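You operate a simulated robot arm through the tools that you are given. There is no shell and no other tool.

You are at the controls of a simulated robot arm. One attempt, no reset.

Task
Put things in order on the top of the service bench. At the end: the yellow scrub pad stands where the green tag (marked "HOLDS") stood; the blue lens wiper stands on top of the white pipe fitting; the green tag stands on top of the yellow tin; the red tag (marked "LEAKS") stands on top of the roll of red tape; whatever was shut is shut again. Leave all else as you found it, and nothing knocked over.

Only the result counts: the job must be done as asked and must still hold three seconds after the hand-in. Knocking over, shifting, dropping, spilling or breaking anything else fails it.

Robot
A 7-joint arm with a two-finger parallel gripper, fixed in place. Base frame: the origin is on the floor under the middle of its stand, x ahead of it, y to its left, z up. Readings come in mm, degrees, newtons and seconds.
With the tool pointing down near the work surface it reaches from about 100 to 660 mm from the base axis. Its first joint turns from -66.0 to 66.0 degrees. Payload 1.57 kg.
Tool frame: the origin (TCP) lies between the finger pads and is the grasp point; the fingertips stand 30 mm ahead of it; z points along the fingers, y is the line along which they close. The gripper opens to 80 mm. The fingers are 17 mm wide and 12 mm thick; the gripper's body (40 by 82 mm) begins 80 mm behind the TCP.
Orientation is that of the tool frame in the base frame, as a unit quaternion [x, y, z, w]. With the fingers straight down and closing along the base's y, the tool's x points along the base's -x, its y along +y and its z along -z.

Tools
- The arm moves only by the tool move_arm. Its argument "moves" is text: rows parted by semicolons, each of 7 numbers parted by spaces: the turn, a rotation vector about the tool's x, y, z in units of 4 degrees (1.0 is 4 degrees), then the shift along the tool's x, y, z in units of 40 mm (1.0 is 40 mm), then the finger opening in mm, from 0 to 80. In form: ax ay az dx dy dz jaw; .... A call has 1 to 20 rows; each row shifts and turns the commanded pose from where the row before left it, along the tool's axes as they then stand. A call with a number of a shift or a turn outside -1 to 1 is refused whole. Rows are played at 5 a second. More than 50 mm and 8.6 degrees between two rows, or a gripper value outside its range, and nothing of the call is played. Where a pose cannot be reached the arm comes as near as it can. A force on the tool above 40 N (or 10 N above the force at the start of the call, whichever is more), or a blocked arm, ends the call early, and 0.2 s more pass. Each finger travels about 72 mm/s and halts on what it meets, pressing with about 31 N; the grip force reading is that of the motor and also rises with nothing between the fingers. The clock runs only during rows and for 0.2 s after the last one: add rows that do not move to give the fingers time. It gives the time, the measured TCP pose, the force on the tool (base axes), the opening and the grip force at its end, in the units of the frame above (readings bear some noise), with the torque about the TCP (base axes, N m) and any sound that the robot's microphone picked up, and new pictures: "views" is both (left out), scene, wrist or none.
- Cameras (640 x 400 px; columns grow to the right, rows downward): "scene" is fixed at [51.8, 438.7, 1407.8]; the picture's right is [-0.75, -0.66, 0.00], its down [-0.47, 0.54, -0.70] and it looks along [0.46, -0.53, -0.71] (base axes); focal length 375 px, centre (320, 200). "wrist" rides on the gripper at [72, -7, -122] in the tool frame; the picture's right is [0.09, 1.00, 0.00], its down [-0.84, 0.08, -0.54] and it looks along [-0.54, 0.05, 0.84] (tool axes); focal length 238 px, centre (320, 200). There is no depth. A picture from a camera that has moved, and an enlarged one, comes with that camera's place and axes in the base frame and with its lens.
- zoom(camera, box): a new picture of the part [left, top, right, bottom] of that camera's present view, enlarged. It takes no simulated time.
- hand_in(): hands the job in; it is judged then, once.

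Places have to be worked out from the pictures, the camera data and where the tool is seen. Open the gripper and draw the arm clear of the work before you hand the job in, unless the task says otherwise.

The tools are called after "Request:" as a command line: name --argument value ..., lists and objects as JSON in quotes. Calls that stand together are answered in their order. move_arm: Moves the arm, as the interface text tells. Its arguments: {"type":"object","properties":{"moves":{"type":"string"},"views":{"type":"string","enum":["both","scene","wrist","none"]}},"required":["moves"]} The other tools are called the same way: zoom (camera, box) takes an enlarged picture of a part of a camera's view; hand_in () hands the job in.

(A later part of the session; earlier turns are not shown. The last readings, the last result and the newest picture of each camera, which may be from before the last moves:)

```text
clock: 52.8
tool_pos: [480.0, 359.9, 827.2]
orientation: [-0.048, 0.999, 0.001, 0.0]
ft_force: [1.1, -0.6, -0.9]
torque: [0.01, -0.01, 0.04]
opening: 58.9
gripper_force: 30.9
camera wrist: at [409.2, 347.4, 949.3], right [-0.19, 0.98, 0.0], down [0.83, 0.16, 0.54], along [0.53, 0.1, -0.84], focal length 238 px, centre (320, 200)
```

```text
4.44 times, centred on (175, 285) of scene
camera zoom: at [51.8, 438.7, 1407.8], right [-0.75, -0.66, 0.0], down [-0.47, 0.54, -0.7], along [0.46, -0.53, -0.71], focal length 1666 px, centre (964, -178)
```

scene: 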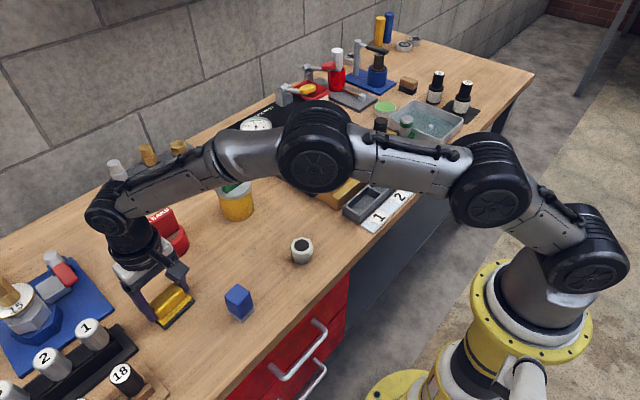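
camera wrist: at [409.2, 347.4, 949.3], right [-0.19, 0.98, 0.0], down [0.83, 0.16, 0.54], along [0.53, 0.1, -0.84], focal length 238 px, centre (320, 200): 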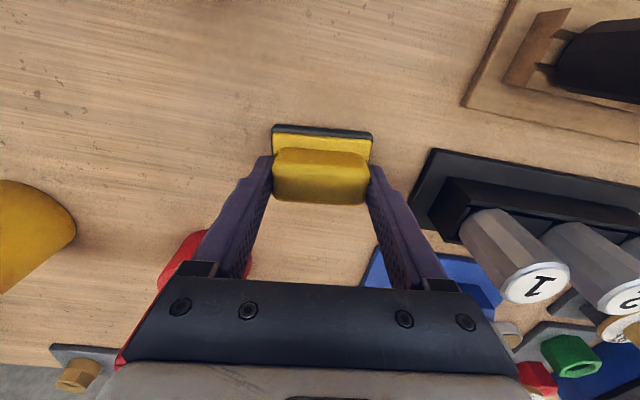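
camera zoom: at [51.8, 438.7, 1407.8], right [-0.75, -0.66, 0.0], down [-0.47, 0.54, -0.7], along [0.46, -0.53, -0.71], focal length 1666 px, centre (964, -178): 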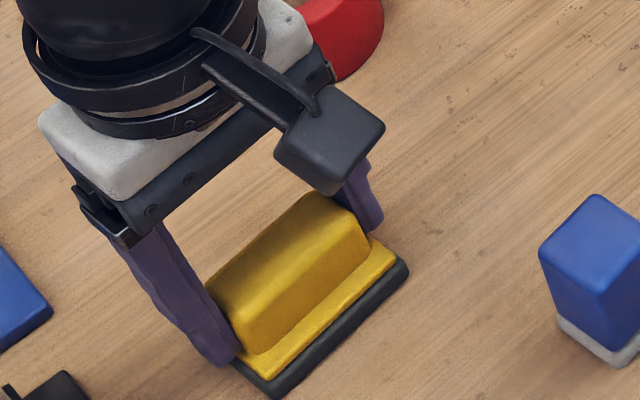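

The pad is gripped at the handle ends, its centre within 1 mm of the TCP. I'll lift it straight up and undo the yaw.

Request:
move_arm --moves "0 0 0 0 0 -0.15 45; 0 0 0 0 0 -0.5 45; 0 0 0 0 0 -0.9 45; 0 0 0 0 0 -0.9 45; 0 0 0 0 0 -0.9 45; 0 0 0.685 0 0 0 45; 0 0 0.685 0 0 0 45; 0 0 0 0 0 0 45" --views "both"

Request:
zoom --camera "wrist" --box '[240, 80, 400, 220]'

```text
clock: 54.6
tool_pos: [479.9, 359.7, 962.3]
orientation: [0.0, 1.0, 0.0, 0.001]
ft_force: [0.6, 0.3, -0.4]
torque: [-0.01, 0.01, 0.03]
opening: 58.9
gripper_force: 31.0
camera wrist: at [408.8, 353.6, 1084.0], right [-0.09, 1.0, 0.0], down [0.84, 0.08, 0.54], along [0.54, 0.05, -0.84], focal length 238 px, centre (320, 200)
```

scene: 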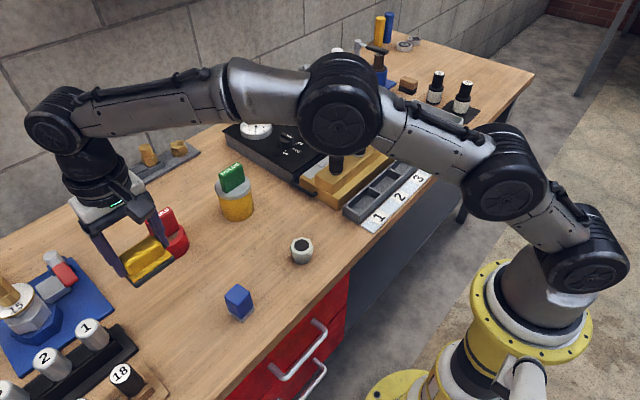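
wrist: 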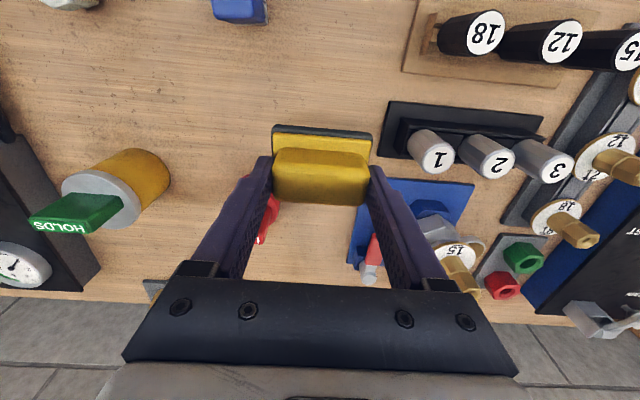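

```text
2.86 times, centred on (320, 150) of wrist
camera zoom: at [408.8, 353.6, 1084.0], right [-0.09, 1.0, 0.0], down [0.84, 0.08, 0.54], along [0.54, 0.05, -0.84], focal length 681 px, centre (320, 343)
```

zoom: 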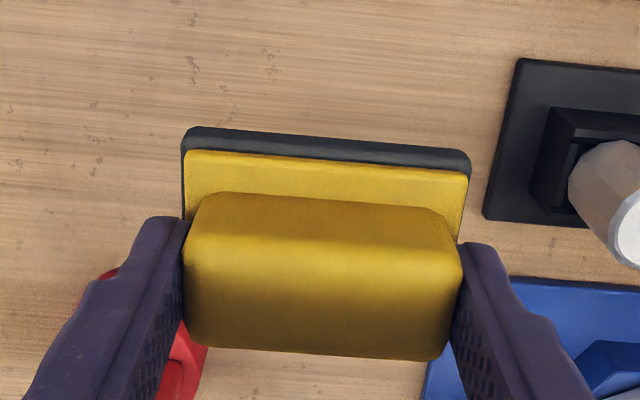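

The pad hangs level. I'll carry it across at height along x≈480.

Request:
move_arm --moves "0 0 0 0 -0.7 0 45; 0 0 0 0 -0.955 0 45; 0 0 0 0 -0.955 0 45; 0 0 0 0 -0.955 0 45; 0 0 0 0 -0.955 0 45; 0 0 0 0 -0.955 0 45; 0 0 0 0 -0.955 0 45; 0 0 0 0 -0.955 0 45; 0 0 0 0 -0.955 0 45; 0 0 0 0 -0.955 0 45; 0 0 0 0 -0.955 0 45; 0 0 0 0 -0.955 0 45; 0 0 0 0 -0.955 0 45; 0 0 0 0 -0.955 0 45; 0 0 0 0 -0.955 0 45; 0 0 0 0 -0.955 0 45; 0 0 0 -0.6 -0.8 0 45; 0 0 0 -0.6 -0.8 0 45; 0 0 0 0 0 0 45" --views "both"

```text
clock: 58.6
tool_pos: [531.2, -303.3, 962.0]
orientation: [-0.001, 1.0, 0.0, -0.001]
ft_force: [-0.3, 0.2, -0.3]
torque: [0.03, -0.01, -0.02]
opening: 59.0
gripper_force: 31.1
camera wrist: at [460.1, -310.3, 1083.7], right [-0.09, 1.0, 0.0], down [0.84, 0.08, 0.54], along [0.54, 0.05, -0.84], focal length 238 px, centre (320, 200)
```

scene: 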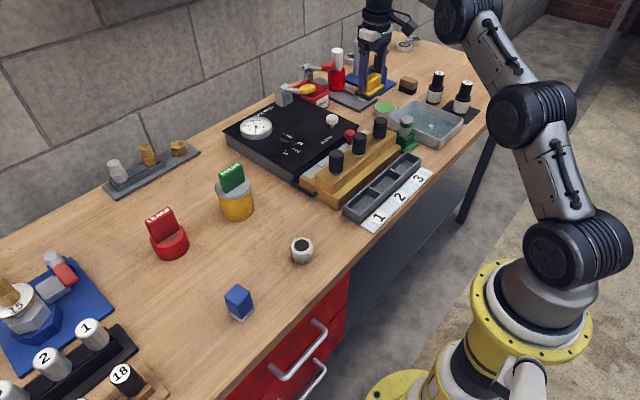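
wrist: 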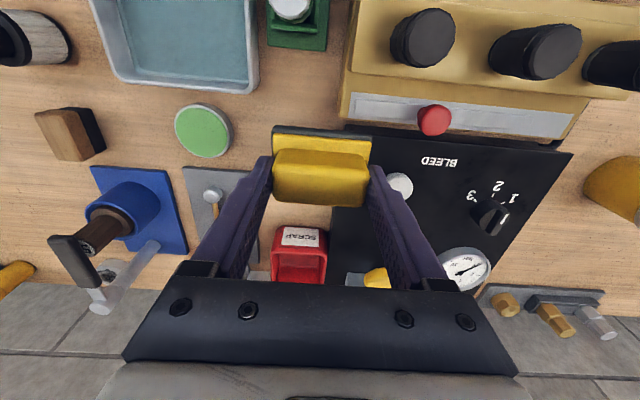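

Now I'll extend and lower over the green tag's former place, (556.5,−334.7), to TCP z≈858.

Request:
move_arm --moves "0 0 0 -0.075 -0.34 0.8 45; 0 0 0 -0.075 -0.33 0.8 45; 0 0 0 -0.25 -0.06 0.625 45; 0 0 0 -0.2375 -0.055 0.375 45; 0 0 0 0 0 0 45" --views "both"

Request:
zoom --camera "wrist" --box '[200, 60, 440, 220]'

Request:
zoom --camera "scene" --box '[320, 50, 430, 150]'

```text
clock: 59.8
tool_pos: [554.4, -336.5, 857.8]
orientation: [0.0, 1.0, 0.0, 0.0]
ft_force: [0.7, 0.0, -0.3]
torque: [0.0, 0.01, -0.01]
opening: 58.9
gripper_force: 31.1
camera wrist: at [482.4, -342.5, 979.8], right [-0.09, 1.0, 0.0], down [0.84, 0.08, 0.54], along [0.54, 0.05, -0.84], focal length 238 px, centre (320, 200)
```

scene: 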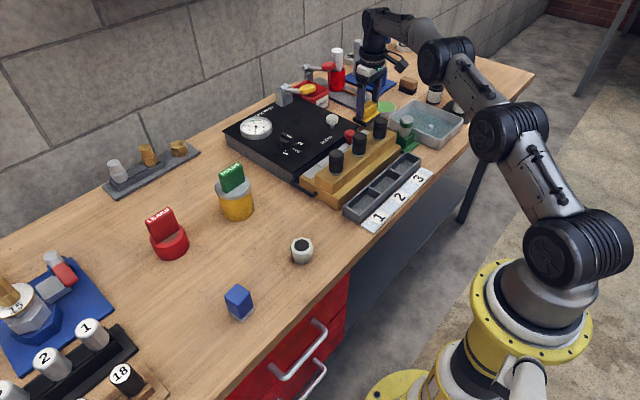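
wrist: 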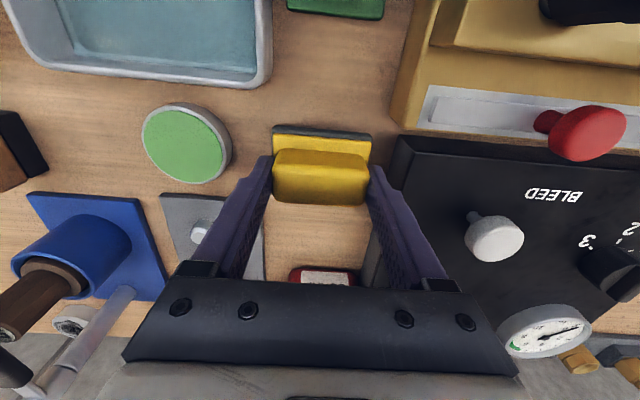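

```text
2.50 times, centred on (320, 140) of wrist
camera zoom: at [482.4, -342.5, 979.8], right [-0.09, 1.0, 0.0], down [0.84, 0.08, 0.54], along [0.54, 0.05, -0.84], focal length 596 px, centre (320, 350)
```

zoom: 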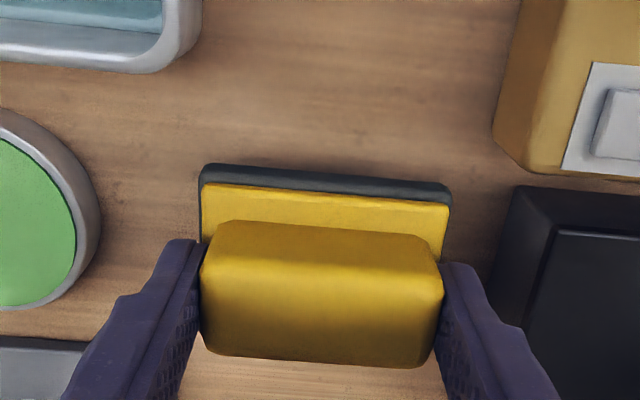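

```text
4.00 times, centred on (375, 100) of scene
camera zoom: at [51.8, 438.7, 1407.8], right [-0.75, -0.66, 0.0], down [-0.47, 0.54, -0.7], along [0.46, -0.53, -0.71], focal length 1500 px, centre (100, 600)
```

zoom: 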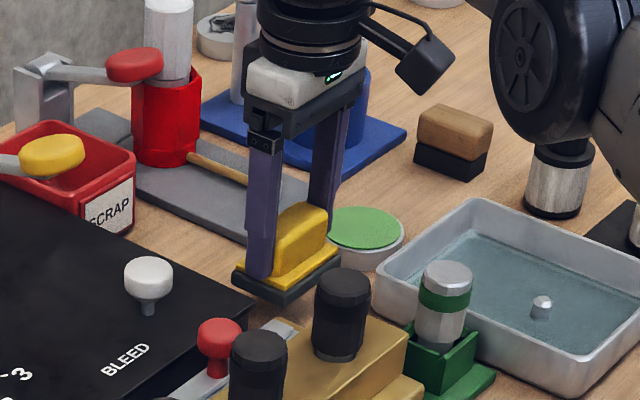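

Readings carry 1–2 mm of noise, so I'll take a few repeat readings without moving to pin down the position.

Request:
move_arm --moves "0 0 0 0 0 0 45" --views "none"

Request:
move_arm --moves "0 0 0 0 0 0 45" --views "none"

Request:
move_arm --moves "0 0 0 0 0 0 45" --views "none"

```text
clock: 60.2
tool_pos: [553.2, -335.9, 858.5]
orientation: [0.0, 1.0, 0.0, -0.001]
ft_force: [1.0, 0.6, 0.2]
torque: [0.01, 0.05, -0.01]
opening: 58.9
gripper_force: 30.6
```

```text
clock: 60.6
tool_pos: [553.3, -336.5, 858.5]
orientation: [0.0, 1.0, 0.001, 0.0]
ft_force: [-0.2, 0.4, -0.4]
torque: [0.03, 0.01, 0.0]
opening: 59.2
gripper_force: 31.1
```

```text
clock: 61.0
tool_pos: [554.5, -336.6, 858.3]
orientation: [-0.001, 1.0, -0.001, 0.001]
ft_force: [-0.9, -1.5, -0.5]
torque: [-0.04, 0.02, 0.01]
opening: 58.8
gripper_force: 31.2
```

Mean position is (553.9,−336.4,858.3), so I'll shift +2.7/+1.6 mm and lower to z≈834, then step to contact (expected about 828).

Request:
move_arm --moves "0 0 0 -0.067 0.04 0.1 45; 0 0 0 0 0 0.3 45; 0 0 0 0 0 0.2 45; 0 0 0 0 0 0 45" --views "none"

Request:
move_arm --moves "0 0 0 0 0 0.05 45; 0 0 0 0 0 0 45" --views "none"

Request:
move_arm --moves "0 0 0 0 0 0.04 45; 0 0 0 0 0 0 45" --views "both"

```text
clock: 62.0
tool_pos: [556.2, -334.9, 834.0]
orientation: [0.0, 1.0, 0.0, 0.0]
ft_force: [0.5, -0.3, -0.7]
torque: [-0.02, -0.01, -0.02]
opening: 58.8
gripper_force: 31.4
```

```text
clock: 62.6
tool_pos: [556.9, -335.8, 832.2]
orientation: [0.0, 1.0, -0.001, 0.0]
ft_force: [-0.4, -0.4, 0.8]
torque: [0.03, 0.0, 0.02]
opening: 59.1
gripper_force: 30.5
```

```text
clock: 63.2
tool_pos: [556.7, -335.8, 831.2]
orientation: [0.0, 1.0, 0.0, 0.0]
ft_force: [0.7, 0.8, -1.3]
torque: [0.01, 0.0, 0.02]
opening: 58.9
gripper_force: 30.9
camera wrist: at [484.2, -341.5, 952.2], right [-0.09, 1.0, 0.0], down [0.84, 0.08, 0.54], along [0.54, 0.05, -0.84], focal length 238 px, centre (320, 200)
```

scene: 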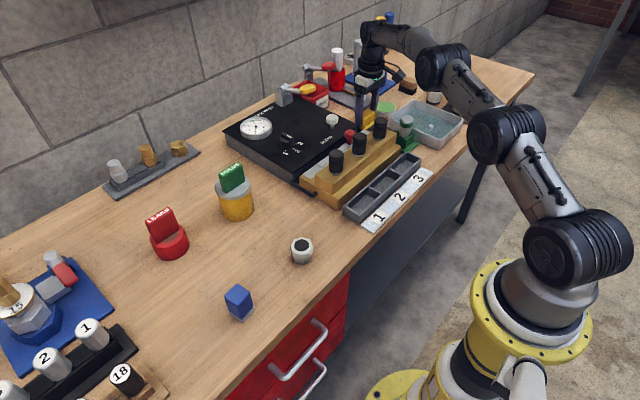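
wrist: 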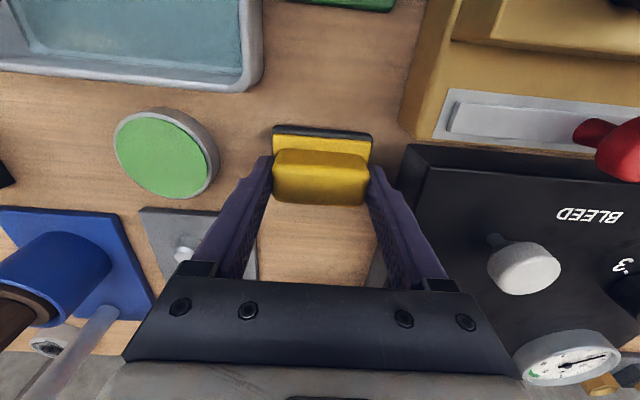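

The pad is just above the bench at (556.7,−335.4). Continuing in 1 mm steps to contact.

Request:
move_arm --moves "0 0 0 0 0 0.03 45; 0 0 0 0 0 0 45" --views "none"

Request:
move_arm --moves "0 0 0 0 0 0.03 45; 0 0 0 0 0 0 45" --views "none"

Request:
move_arm --moves "0 0 0 0 0 0.02 45; 0 0 0 0 0 0 45" --views "none"

```text
clock: 63.8
tool_pos: [556.0, -336.1, 830.5]
orientation: [0.0, 1.0, 0.0, 0.0]
ft_force: [-0.5, 0.2, -0.5]
torque: [0.0, 0.0, 0.02]
opening: 59.0
gripper_force: 30.2
```

```text
clock: 64.4
tool_pos: [556.8, -334.7, 828.0]
orientation: [0.0, 1.0, 0.0, 0.0]
ft_force: [0.4, 0.3, -0.5]
torque: [0.02, -0.01, -0.02]
opening: 58.9
gripper_force: 30.8
```

```text
clock: 65.0
tool_pos: [557.5, -335.4, 827.8]
orientation: [0.0, 1.0, 0.0, 0.0]
ft_force: [-0.6, 1.2, 2.2]
torque: [0.05, 0.01, 0.03]
opening: 58.9
gripper_force: 31.0
```

Contact beginning (2 N) at TCP z≈828, as predicted. Releasing the pad and lifting off, then drawing back.

Request:
move_arm --moves "0 0 0 0 0 0.005 45; 0 0 0 0 0 0 62; 0 0 0 0 0 0 68; 0 0 0 0 0 0 74; 0 0 0 0 0 0 74; 0 0 0 0 0 -0.4 74; 0 0 0 0 0 -0.7 74; 0 0 0 0.5 0.2 -0.7 74; 0 0 0 0.5 0.2 -0.8 74; 0 0 0 0 0 0 74" --views "both"

Request:
zoom --camera "wrist" --box '[240, 80, 400, 220]'

Request:
zoom --camera "scene" --box '[320, 70, 430, 150]'

```text
clock: 67.2
tool_pos: [514.1, -319.8, 931.3]
orientation: [0.0, 1.0, 0.001, 0.001]
ft_force: [0.3, -0.7, -0.3]
torque: [0.02, -0.02, -0.01]
opening: 74.1
gripper_force: 0.1
camera wrist: at [443.0, -325.9, 1053.6], right [-0.09, 1.0, 0.0], down [0.84, 0.08, 0.54], along [0.54, 0.05, -0.84], focal length 238 px, centre (320, 200)
```

scene: 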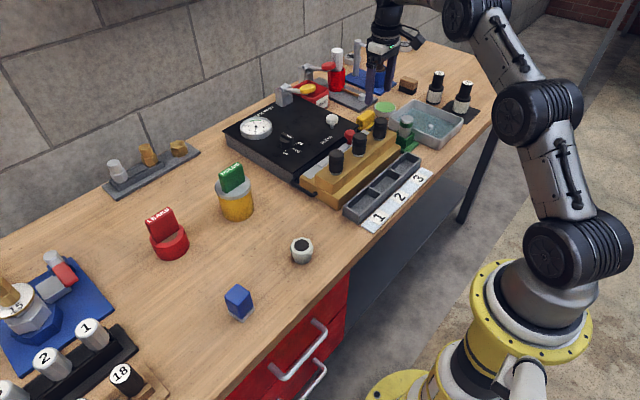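
wrist: 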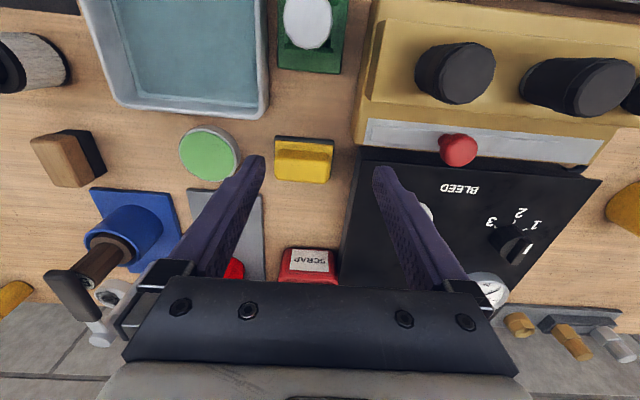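

```text
2.86 times, centred on (320, 150) of wrist
camera zoom: at [443.0, -325.9, 1053.6], right [-0.09, 1.0, 0.0], down [0.84, 0.08, 0.54], along [0.54, 0.05, -0.84], focal length 681 px, centre (320, 343)
```

zoom: 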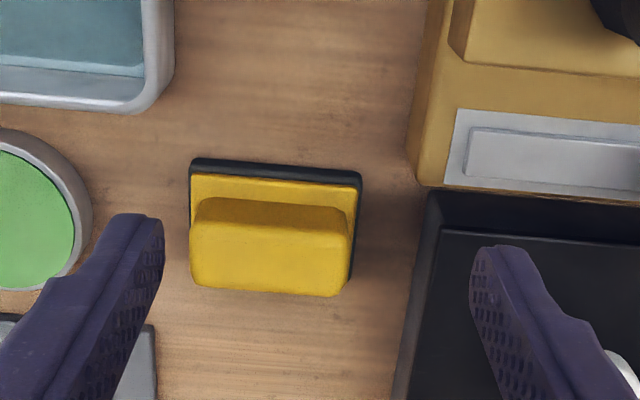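

```text
5.00 times, centred on (375, 110) of scene
camera zoom: at [51.8, 438.7, 1407.8], right [-0.75, -0.66, 0.0], down [-0.47, 0.54, -0.7], along [0.46, -0.53, -0.71], focal length 1875 px, centre (45, 650)
```

zoom: 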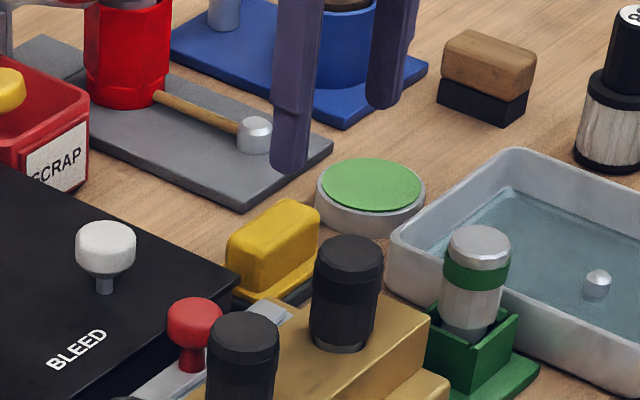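

The pad sits at (556.5,−335.4), aligned and flat. Last comes the wiper onto the fitting; I'll move over to view the wiper.

Request:
move_arm --moves "0 0 0 0.256 0.7 -0.3 74; 0 0 0 0.256 0.922 -0.1 74; 0 0 0 0.256 0.922 -0.1 74; 0 0 0 0.256 0.922 -0.1 74; 0 0 0 0.256 0.922 -0.1 74; 0 0 0 0.256 0.922 0 74; 0 0 0 0.256 0.922 0 74; 0 0 0 0.256 0.922 0 74; 0 0 0 0.256 0.922 0 74; 0 0 0 0.256 0.922 0 74; 0 0 0 0.256 0.922 0 74; 0 0 0 0.256 0.922 0 74; 0 0 0 0.256 0.922 0 74; 0 0 0 0.256 0.922 0 74; 0 0 0 0.256 0.922 0 74; 0 0 0 0.256 0.922 0 74; 0 0 0 0 0 0 74" --views "both"

Request:
zoom --camera "wrist" --box '[240, 80, 400, 220]'

Request:
zoom --camera "scene" --box '[200, 220, 330, 340]'

```text
clock: 70.8
tool_pos: [354.3, 263.4, 959.6]
orientation: [0.0, 1.0, 0.0, 0.0]
ft_force: [-0.7, 0.6, -0.1]
torque: [-0.01, 0.06, 0.01]
opening: 74.1
gripper_force: 0.1
camera wrist: at [282.3, 257.7, 1080.7], right [-0.09, 1.0, 0.0], down [0.84, 0.08, 0.54], along [0.54, 0.05, -0.84], focal length 238 px, centre (320, 200)
```

scene: 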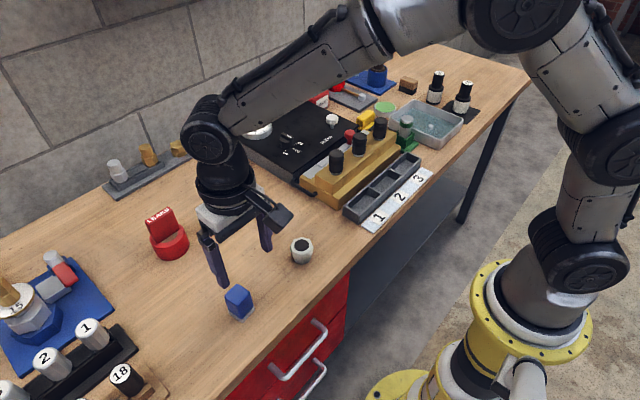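
wrist: 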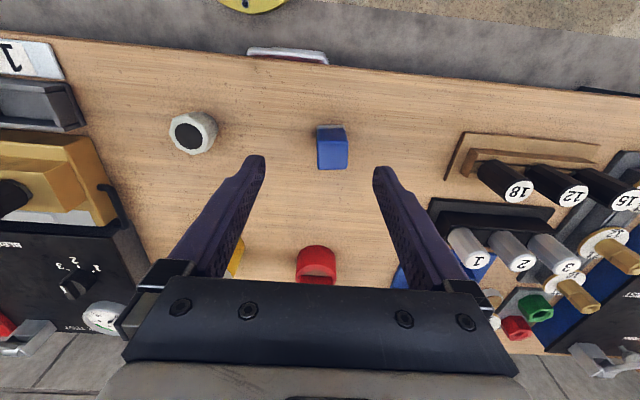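

```text
2.86 times, centred on (320, 150) of wrist
camera zoom: at [282.3, 257.7, 1080.7], right [-0.09, 1.0, 0.0], down [0.84, 0.08, 0.54], along [0.54, 0.05, -0.84], focal length 681 px, centre (320, 343)
```

zoom: 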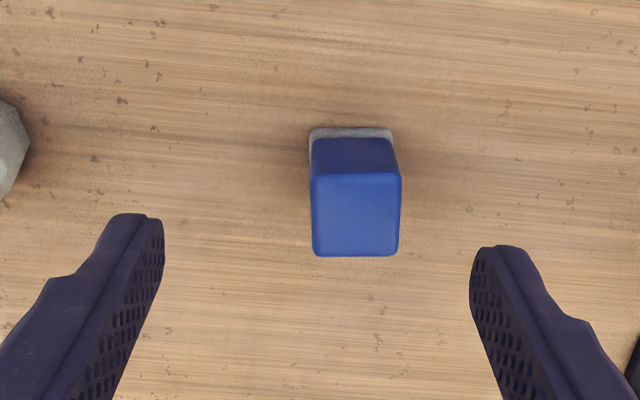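

```text
3.33 times, centred on (265, 280) of scene
camera zoom: at [51.8, 438.7, 1407.8], right [-0.75, -0.66, 0.0], down [-0.47, 0.54, -0.7], along [0.46, -0.53, -0.71], focal length 1250 px, centre (503, -67)
```

zoom: 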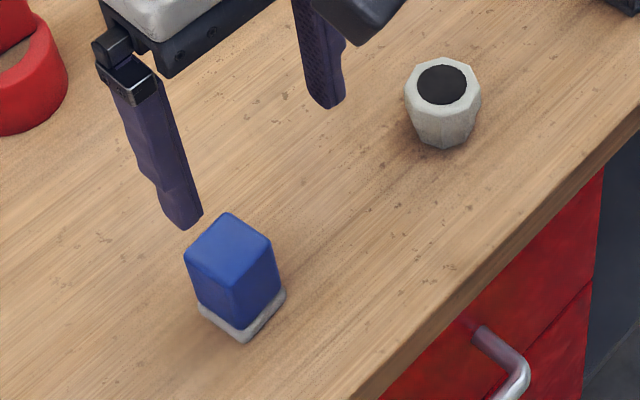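

The wiper's blue block is about 33 mm square, yawed about +5°, with its top at z≈830. I'll centre over it, turn 5°, and lower to about z=880 for a check.

Request:
move_arm --moves "0 0 0 -0.71 0.405 0 74; 0 0 -0.625 0 0 0.5 74; 0 0 -0.625 0 0 0.5 74; 0 0 0 0 0 0.9 66; 0 0 0 0 0 0 60; 0 0 0 0 0 0 60" --views "both"

Request:
zoom --camera "wrist" --box '[240, 80, 400, 220]'

Request:
zoom --camera "scene" --box '[200, 240, 300, 330]'

```text
clock: 72.2
tool_pos: [381.0, 280.6, 882.6]
orientation: [-0.044, 0.999, 0.0, 0.0]
ft_force: [0.1, 0.6, 0.4]
torque: [0.0, -0.03, 0.03]
opening: 60.0
gripper_force: 0.1
camera wrist: at [309.9, 267.6, 1003.8], right [-0.18, 0.98, 0.0], down [0.83, 0.15, 0.54], along [0.53, 0.1, -0.84], focal length 238 px, centre (320, 200)
```

scene: 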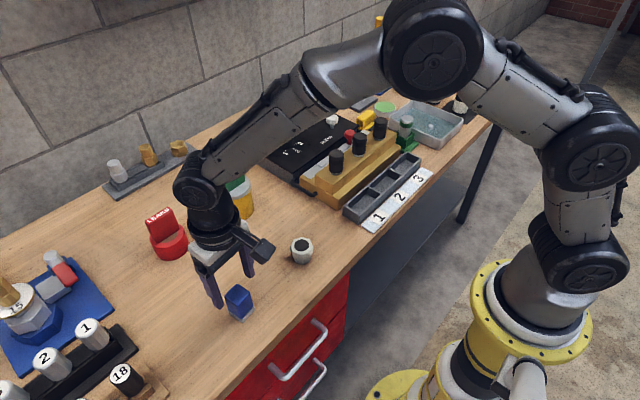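
wrist: 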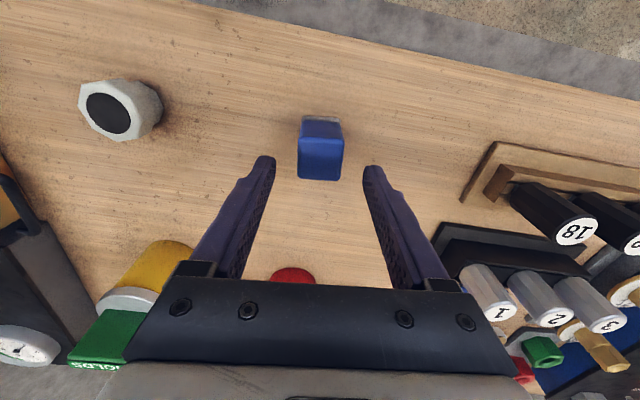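

```text
2.86 times, centred on (320, 150) of wrist
camera zoom: at [309.9, 267.6, 1003.8], right [-0.18, 0.98, 0.0], down [0.83, 0.15, 0.54], along [0.53, 0.1, -0.84], focal length 681 px, centre (320, 343)
```

zoom: 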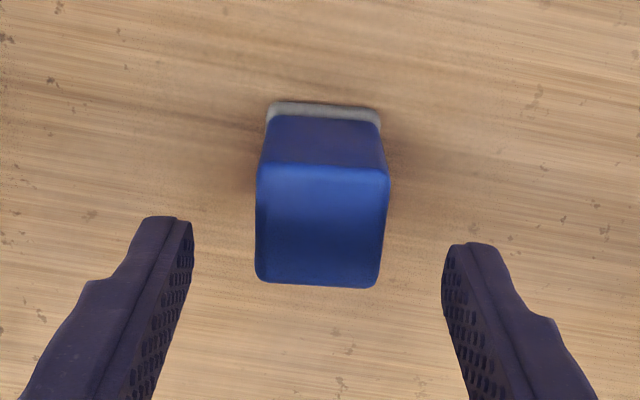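

```text
4.44 times, centred on (250, 285) of scene
camera zoom: at [51.8, 438.7, 1407.8], right [-0.75, -0.66, 0.0], down [-0.47, 0.54, -0.7], along [0.46, -0.53, -0.71], focal length 1666 px, centre (631, -178)
```

zoom: 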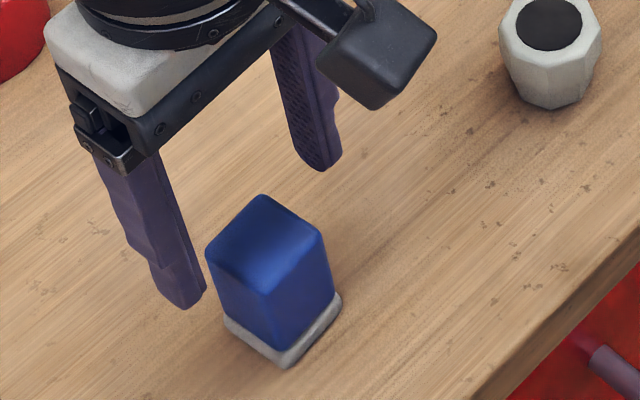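

Aligned in yaw and centre. Lowering to TCP z≈818 (tips just above the grey base) and closing.

Request:
move_arm --moves "0 0 0 0 0 0.7 60; 0 0 0 0 0 0.6 55; 0 0 0 0 0 0.31 50; 0 0 0 0 0 0 50; 0 0 0 0 0 0 36; 0 0 0 0 0 0 20; 0 0 0 0 0 0 20; 0 0 0 0 0 0 20" --views "both"

Request:
zoom --camera "wrist" --box '[240, 80, 400, 220]'

Request:
zoom --camera "scene" --box '[200, 240, 300, 330]'

```text
clock: 74.0
tool_pos: [380.0, 279.3, 818.6]
orientation: [-0.043, 0.999, 0.0, 0.001]
ft_force: [0.1, 0.1, 0.2]
torque: [0.02, 0.02, 0.02]
opening: 34.6
gripper_force: 30.8
camera wrist: at [309.4, 265.9, 940.4], right [-0.18, 0.98, 0.0], down [0.83, 0.15, 0.54], along [0.53, 0.1, -0.84], focal length 238 px, centre (320, 200)
```

scene: 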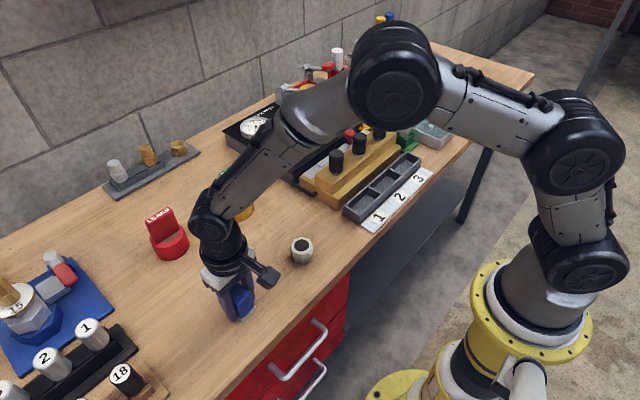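
wrist: 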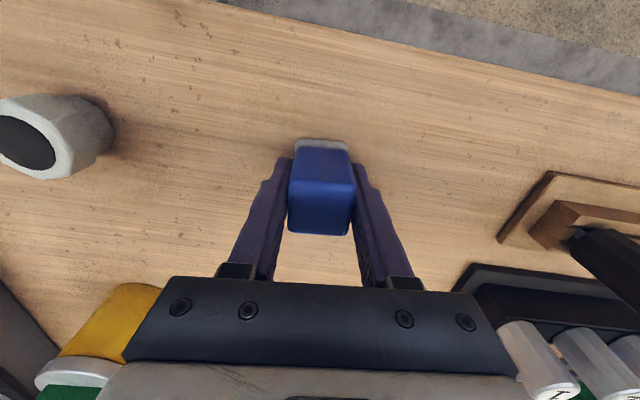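

```text
2.86 times, centred on (320, 150) of wrist
camera zoom: at [309.4, 265.9, 940.4], right [-0.18, 0.98, 0.0], down [0.83, 0.15, 0.54], along [0.53, 0.1, -0.84], focal length 681 px, centre (320, 343)
```

zoom: 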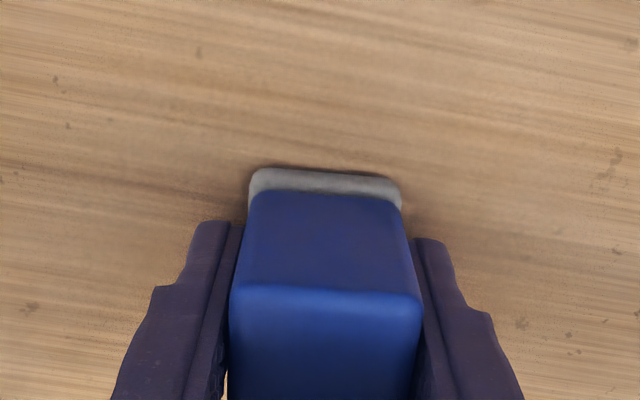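

```text
4.44 times, centred on (250, 285) of scene
camera zoom: at [51.8, 438.7, 1407.8], right [-0.75, -0.66, 0.0], down [-0.47, 0.54, -0.7], along [0.46, -0.53, -0.71], focal length 1666 px, centre (631, -178)
```

zoom: 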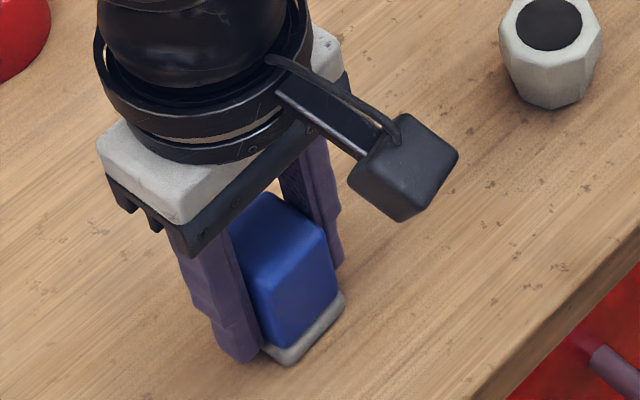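

Gripped (34.6 mm). I'll lift, straighten the yaw, and move to a spot from which the fitting can be seen past the wiper.

Request:
move_arm --moves "0 0 0 0 0 -0.15 20; 0 0 0 0 0 -0.5 20; 0 0 0 0 0 -0.9 20; 0 0 0 0 0 -0.9 20; 0 0 0 0 0 -0.8 20; 0 0 0.625 0 0 0 20; 0 0 0.625 0 0 0 20; 0 0 0 -0.3 -0.8 0 20; 0 0 0 -0.3 -0.8 0 20; 0 0 0 -0.3 -0.8 0 20; 0 0 0 -0.3 -0.8 0 20; 0 0 0 -0.3 -0.8 0 20; 0 0 0 0 0 0 20" --views "both"

Request:
zoom --camera "wrist" --box '[230, 30, 390, 220]'

Request:
zoom --camera "scene" --box '[260, 210, 340, 280]'

```text
clock: 76.8
tool_pos: [441.1, 117.1, 950.7]
orientation: [0.0, 1.0, -0.001, 0.001]
ft_force: [0.8, -0.5, -1.0]
torque: [0.0, -0.02, -0.01]
opening: 34.9
gripper_force: 30.8
camera wrist: at [368.9, 111.2, 1071.9], right [-0.09, 1.0, 0.0], down [0.84, 0.08, 0.54], along [0.54, 0.05, -0.84], focal length 238 px, centre (320, 200)
```

scene: 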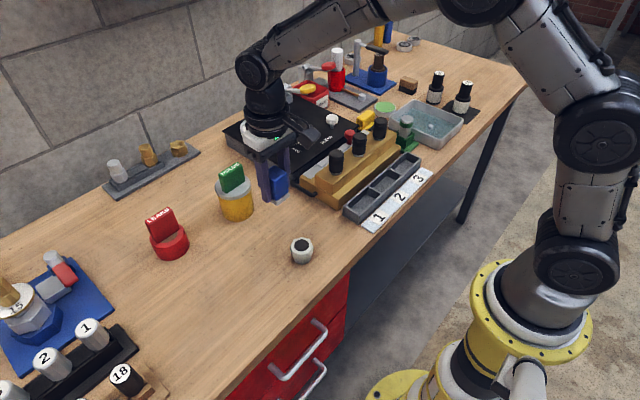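
wrist: 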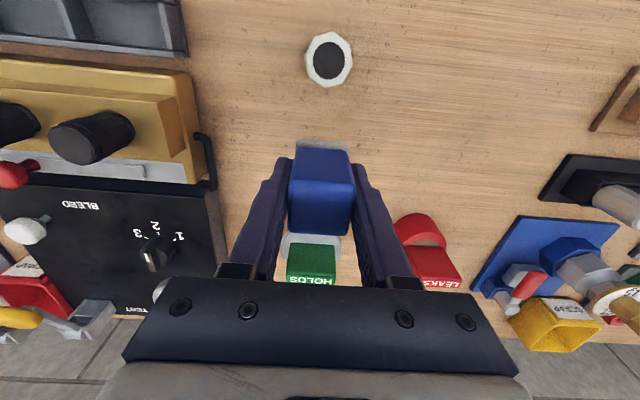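

```text
2.11 times, centred on (310, 125) of wrist
camera zoom: at [368.9, 111.2, 1071.9], right [-0.09, 1.0, 0.0], down [0.84, 0.08, 0.54], along [0.54, 0.05, -0.84], focal length 502 px, centre (341, 358)
```

zoom: 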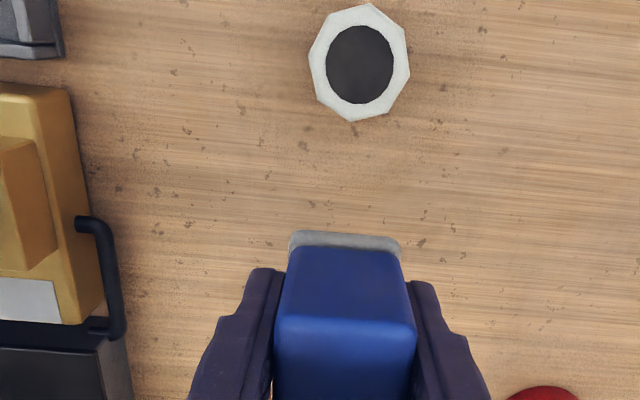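

```text
5.71 times, centred on (300, 245) of scene
camera zoom: at [51.8, 438.7, 1407.8], right [-0.75, -0.66, 0.0], down [-0.47, 0.54, -0.7], along [0.46, -0.53, -0.71], focal length 2142 px, centre (434, -57)
```

zoom: 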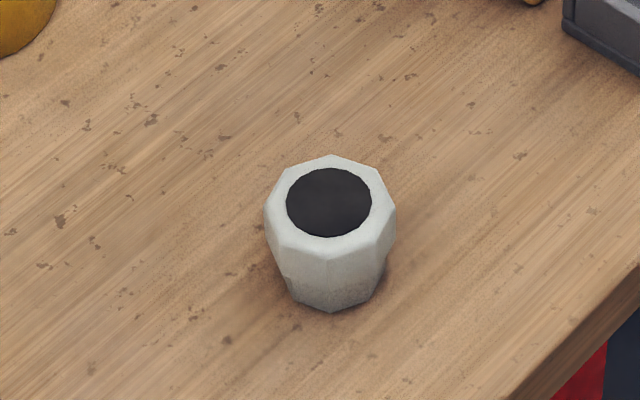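

The fitting lies 62.5 mm nearer the robot and 2 mm to +y of the TCP, centre about (378.5,120), top z≈818, with a flat dark disc on top. I'll move over it and lower to TCP z≈870.

Request:
move_arm --moves "0 0 0 0.784 0.0325 0 20; 0 0 0 0.784 0.0325 0 20; 0 0 0 0 0 0.8 20; 0 0 0 0 0 0.8 20; 0 0 0 0 0 0.4 20; 0 0 0 0 0 0 20" --views "both"

Request:
zoom --camera "wrist" --box '[240, 80, 400, 220]'

Request:
zoom --camera "scene" --box '[260, 190, 340, 280]'

```text
clock: 78.2
tool_pos: [378.9, 122.3, 868.3]
orientation: [0.0, 1.0, 0.0, 0.0]
ft_force: [-0.6, 0.1, -1.1]
torque: [0.01, 0.01, 0.0]
opening: 34.3
gripper_force: 31.4
camera wrist: at [306.3, 115.5, 989.6], right [-0.09, 1.0, 0.0], down [0.84, 0.08, 0.54], along [0.54, 0.05, -0.84], focal length 238 px, centre (320, 200)
```

scene: 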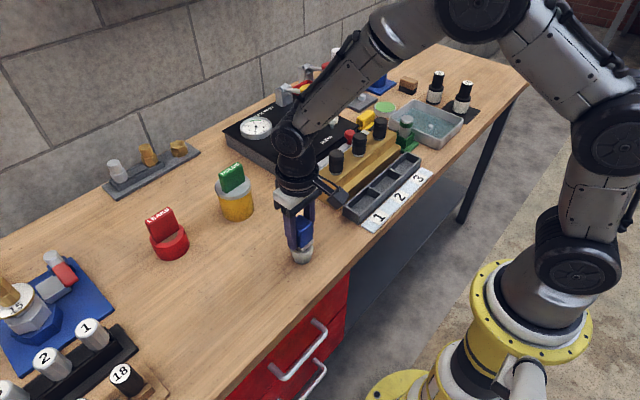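
wrist: 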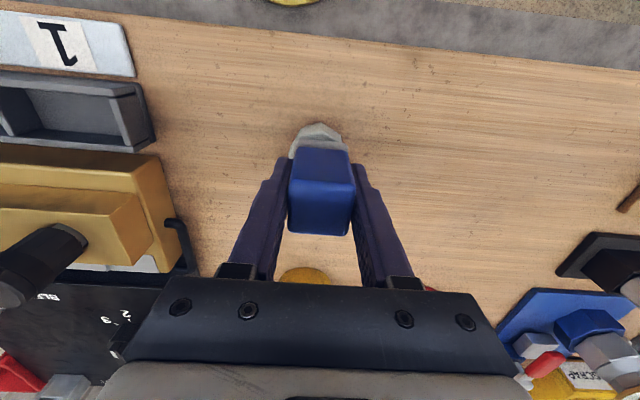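

```text
2.86 times, centred on (320, 150) of wrist
camera zoom: at [306.3, 115.5, 989.6], right [-0.09, 1.0, 0.0], down [0.84, 0.08, 0.54], along [0.54, 0.05, -0.84], focal length 681 px, centre (320, 343)
```

zoom: 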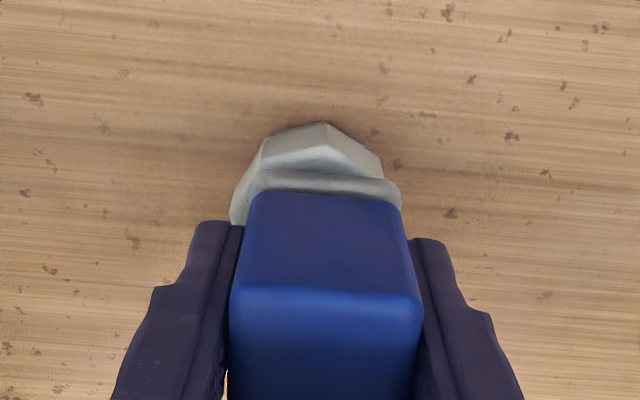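

```text
4.44 times, centred on (300, 235) of scene
camera zoom: at [51.8, 438.7, 1407.8], right [-0.75, -0.66, 0.0], down [-0.47, 0.54, -0.7], along [0.46, -0.53, -0.71], focal length 1666 px, centre (409, 44)
```

zoom: 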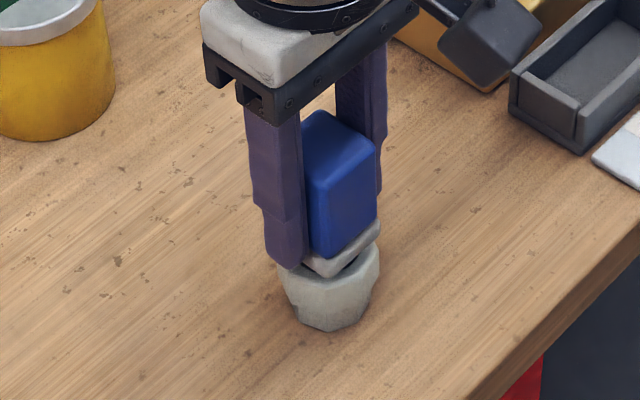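

I'll look closely at the relative alignment of the wiper base and the fitting before lowering.

Request:
zoom --camera "wrist" --box '[280, 110, 360, 170]'

Request:
zoom --camera "scene" --box '[280, 230, 325, 270]'

```text
6.67 times, centred on (320, 140) of wrist
camera zoom: at [306.3, 115.5, 989.6], right [-0.09, 1.0, 0.0], down [0.84, 0.08, 0.54], along [0.54, 0.05, -0.84], focal length 1589 px, centre (320, 600)
```

zoom: 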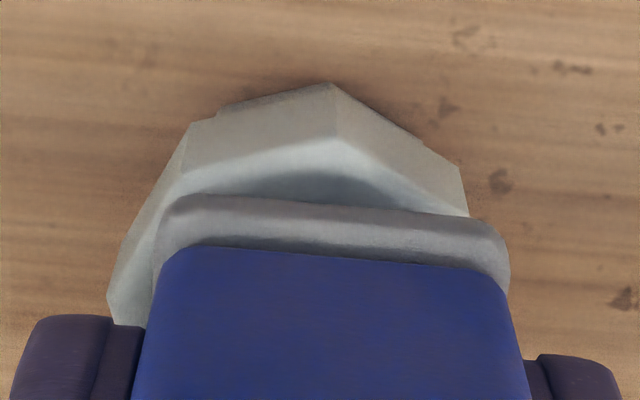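

```text
10.00 times, centred on (302, 250) of scene
camera zoom: at [51.8, 438.7, 1407.8], right [-0.75, -0.66, 0.0], down [-0.47, 0.54, -0.7], along [0.46, -0.53, -0.71], focal length 3749 px, centre (495, -300)
```

zoom: 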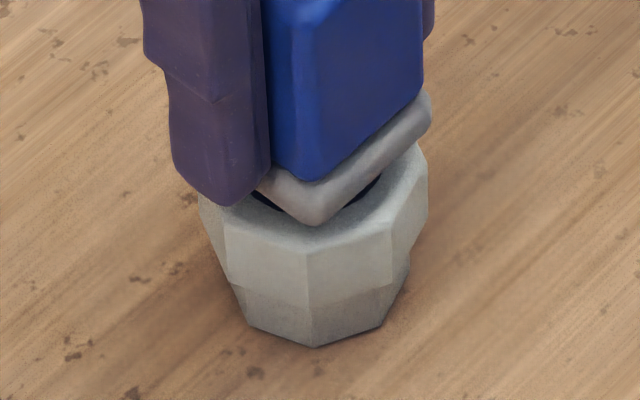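

The top face's near vertex puts the fitting centre within 1 mm in x and about 1.3 mm toward −y of the wiper. I'll correct that and lower towards contact (expected TCP z≈859).

Request:
move_arm --moves "0 0 0 0 -0.0325 0.1 20; 0 0 0 0 0 0.05 20; 0 0 0 0 0 0 20" --views "none"

Request:
move_arm --moves "0 0 0 0 0 0.03 20; 0 0 0 0 0 0 20" --views "none"

Request:
zoom --camera "wrist" --box '[280, 110, 360, 170]'

Request:
zoom --camera "scene" --box '[280, 230, 325, 270]'

```text
clock: 79.0
tool_pos: [377.6, 119.3, 861.8]
orientation: [0.0, 1.0, 0.0, 0.0]
ft_force: [-0.2, -0.1, 0.1]
torque: [0.02, 0.0, 0.01]
opening: 34.7
gripper_force: 31.0
```

```text
clock: 79.6
tool_pos: [379.2, 120.9, 860.6]
orientation: [0.0, 1.0, 0.0, 0.0]
ft_force: [0.6, -0.6, -0.6]
torque: [0.0, 0.02, -0.04]
opening: 34.5
gripper_force: 31.3
```

```text
6.67 times, centred on (320, 140) of wrist
camera zoom: at [306.5, 113.8, 982.8], right [-0.09, 1.0, 0.0], down [0.84, 0.08, 0.54], along [0.54, 0.05, -0.84], focal length 1589 px, centre (320, 600)
```

zoom: 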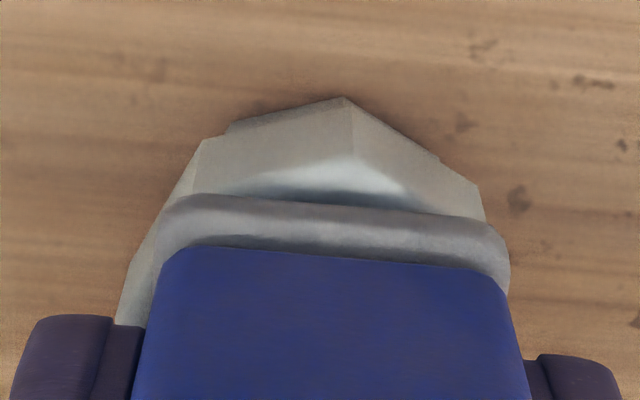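

```text
10.00 times, centred on (302, 250) of scene
camera zoom: at [51.8, 438.7, 1407.8], right [-0.75, -0.66, 0.0], down [-0.47, 0.54, -0.7], along [0.46, -0.53, -0.71], focal length 3749 px, centre (495, -300)
```

zoom: 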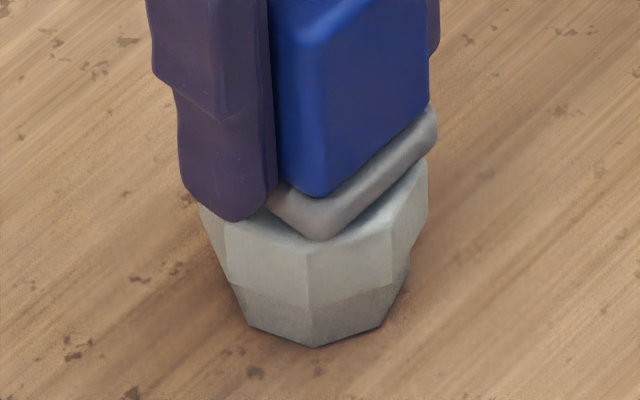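

Alignment looks good in both views; still about 2 mm of gap. Stepping down.

Request:
move_arm --moves "0 0 0 0 0 0.03 20; 0 0 0 0 0 0 20" --views "none"

Request:
move_arm --moves "0 0 0 0 0 0.03 20; 0 0 0 0 0 0 20" --views "none"

Request:
move_arm --moves "0 0 0 0 0 0.025 20; 0 0 0 0 0 0 20" --views "none"

```text
clock: 80.2
tool_pos: [378.6, 120.0, 860.1]
orientation: [0.0, 1.0, -0.001, 0.0]
ft_force: [0.0, 0.6, 0.0]
torque: [0.01, -0.01, -0.01]
opening: 34.7
gripper_force: 31.3
```

```text
clock: 80.8
tool_pos: [378.6, 119.7, 858.9]
orientation: [0.0, 1.0, 0.0, 0.0]
ft_force: [0.2, 0.1, 0.3]
torque: [0.0, 0.0, -0.01]
opening: 35.1
gripper_force: 30.9
```

```text
clock: 81.4
tool_pos: [378.8, 119.4, 858.0]
orientation: [0.0, 1.0, 0.001, 0.001]
ft_force: [-0.8, -1.3, 5.2]
torque: [-0.07, 0.09, 0.0]
opening: 34.9
gripper_force: 30.9
```

Contact at about 5 N (z≈858). A slight extra press of 0.4 mm will seat it level; then I'll look before releasing.

Request:
move_arm --moves "0 0 0 0 0 0.012 20; 0 0 0 0 0 0 20" --views "both"

Request:
zoom --camera "wrist" --box '[280, 110, 360, 170]'

Request:
zoom --camera "scene" --box '[270, 210, 335, 270]'

```text
clock: 82.0
tool_pos: [380.0, 120.4, 857.6]
orientation: [-0.001, 1.0, 0.001, 0.002]
ft_force: [-4.0, -1.2, 14.6]
torque: [-0.12, 0.19, 0.0]
opening: 34.7
gripper_force: 31.1
camera wrist: at [307.5, 113.4, 979.6], right [-0.09, 1.0, 0.0], down [0.84, 0.08, 0.54], along [0.54, 0.05, -0.84], focal length 238 px, centre (320, 200)
```

scene: 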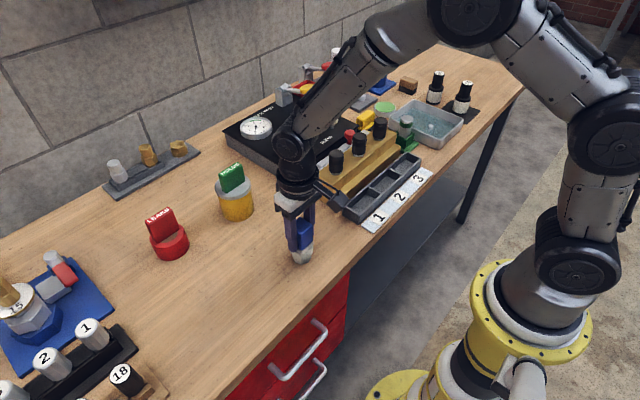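
wrist: 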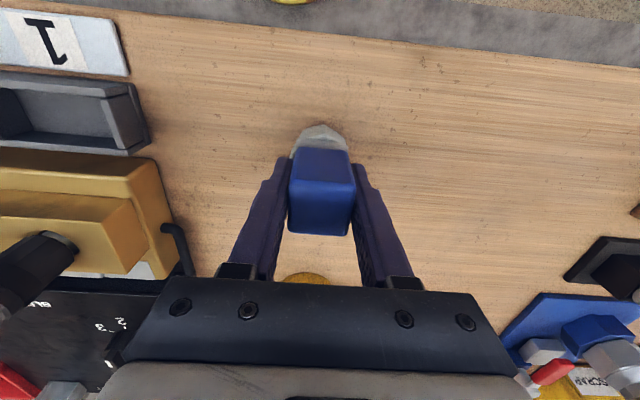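

```text
6.67 times, centred on (320, 140) of wrist
camera zoom: at [307.5, 113.4, 979.6], right [-0.09, 1.0, 0.0], down [0.84, 0.08, 0.54], along [0.54, 0.05, -0.84], focal length 1589 px, centre (320, 600)
```

zoom: 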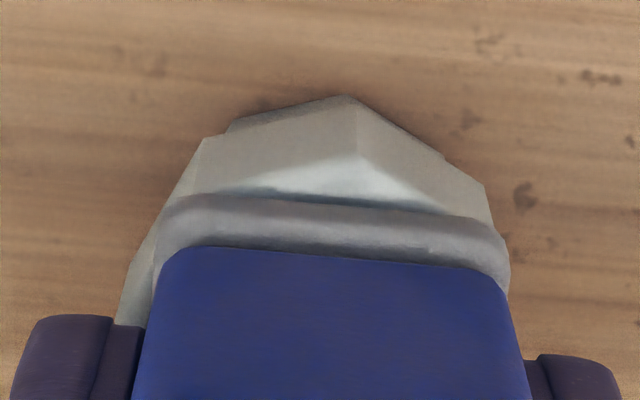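

```text
6.67 times, centred on (302, 240) of scene
camera zoom: at [51.5, 438.6, 1407.8], right [-0.75, -0.66, 0.0], down [-0.47, 0.54, -0.7], along [0.46, -0.53, -0.71], focal length 2499 px, centre (437, -67)
```

zoom: 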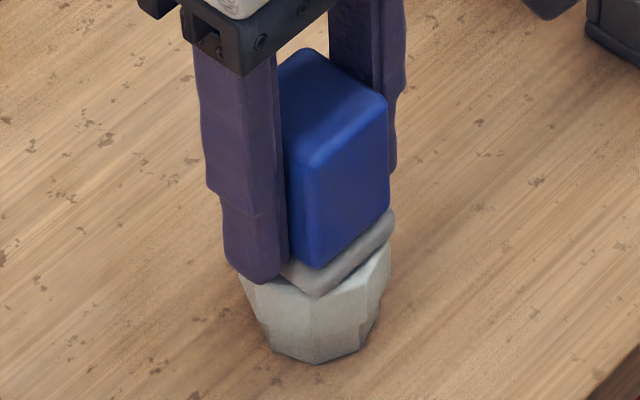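

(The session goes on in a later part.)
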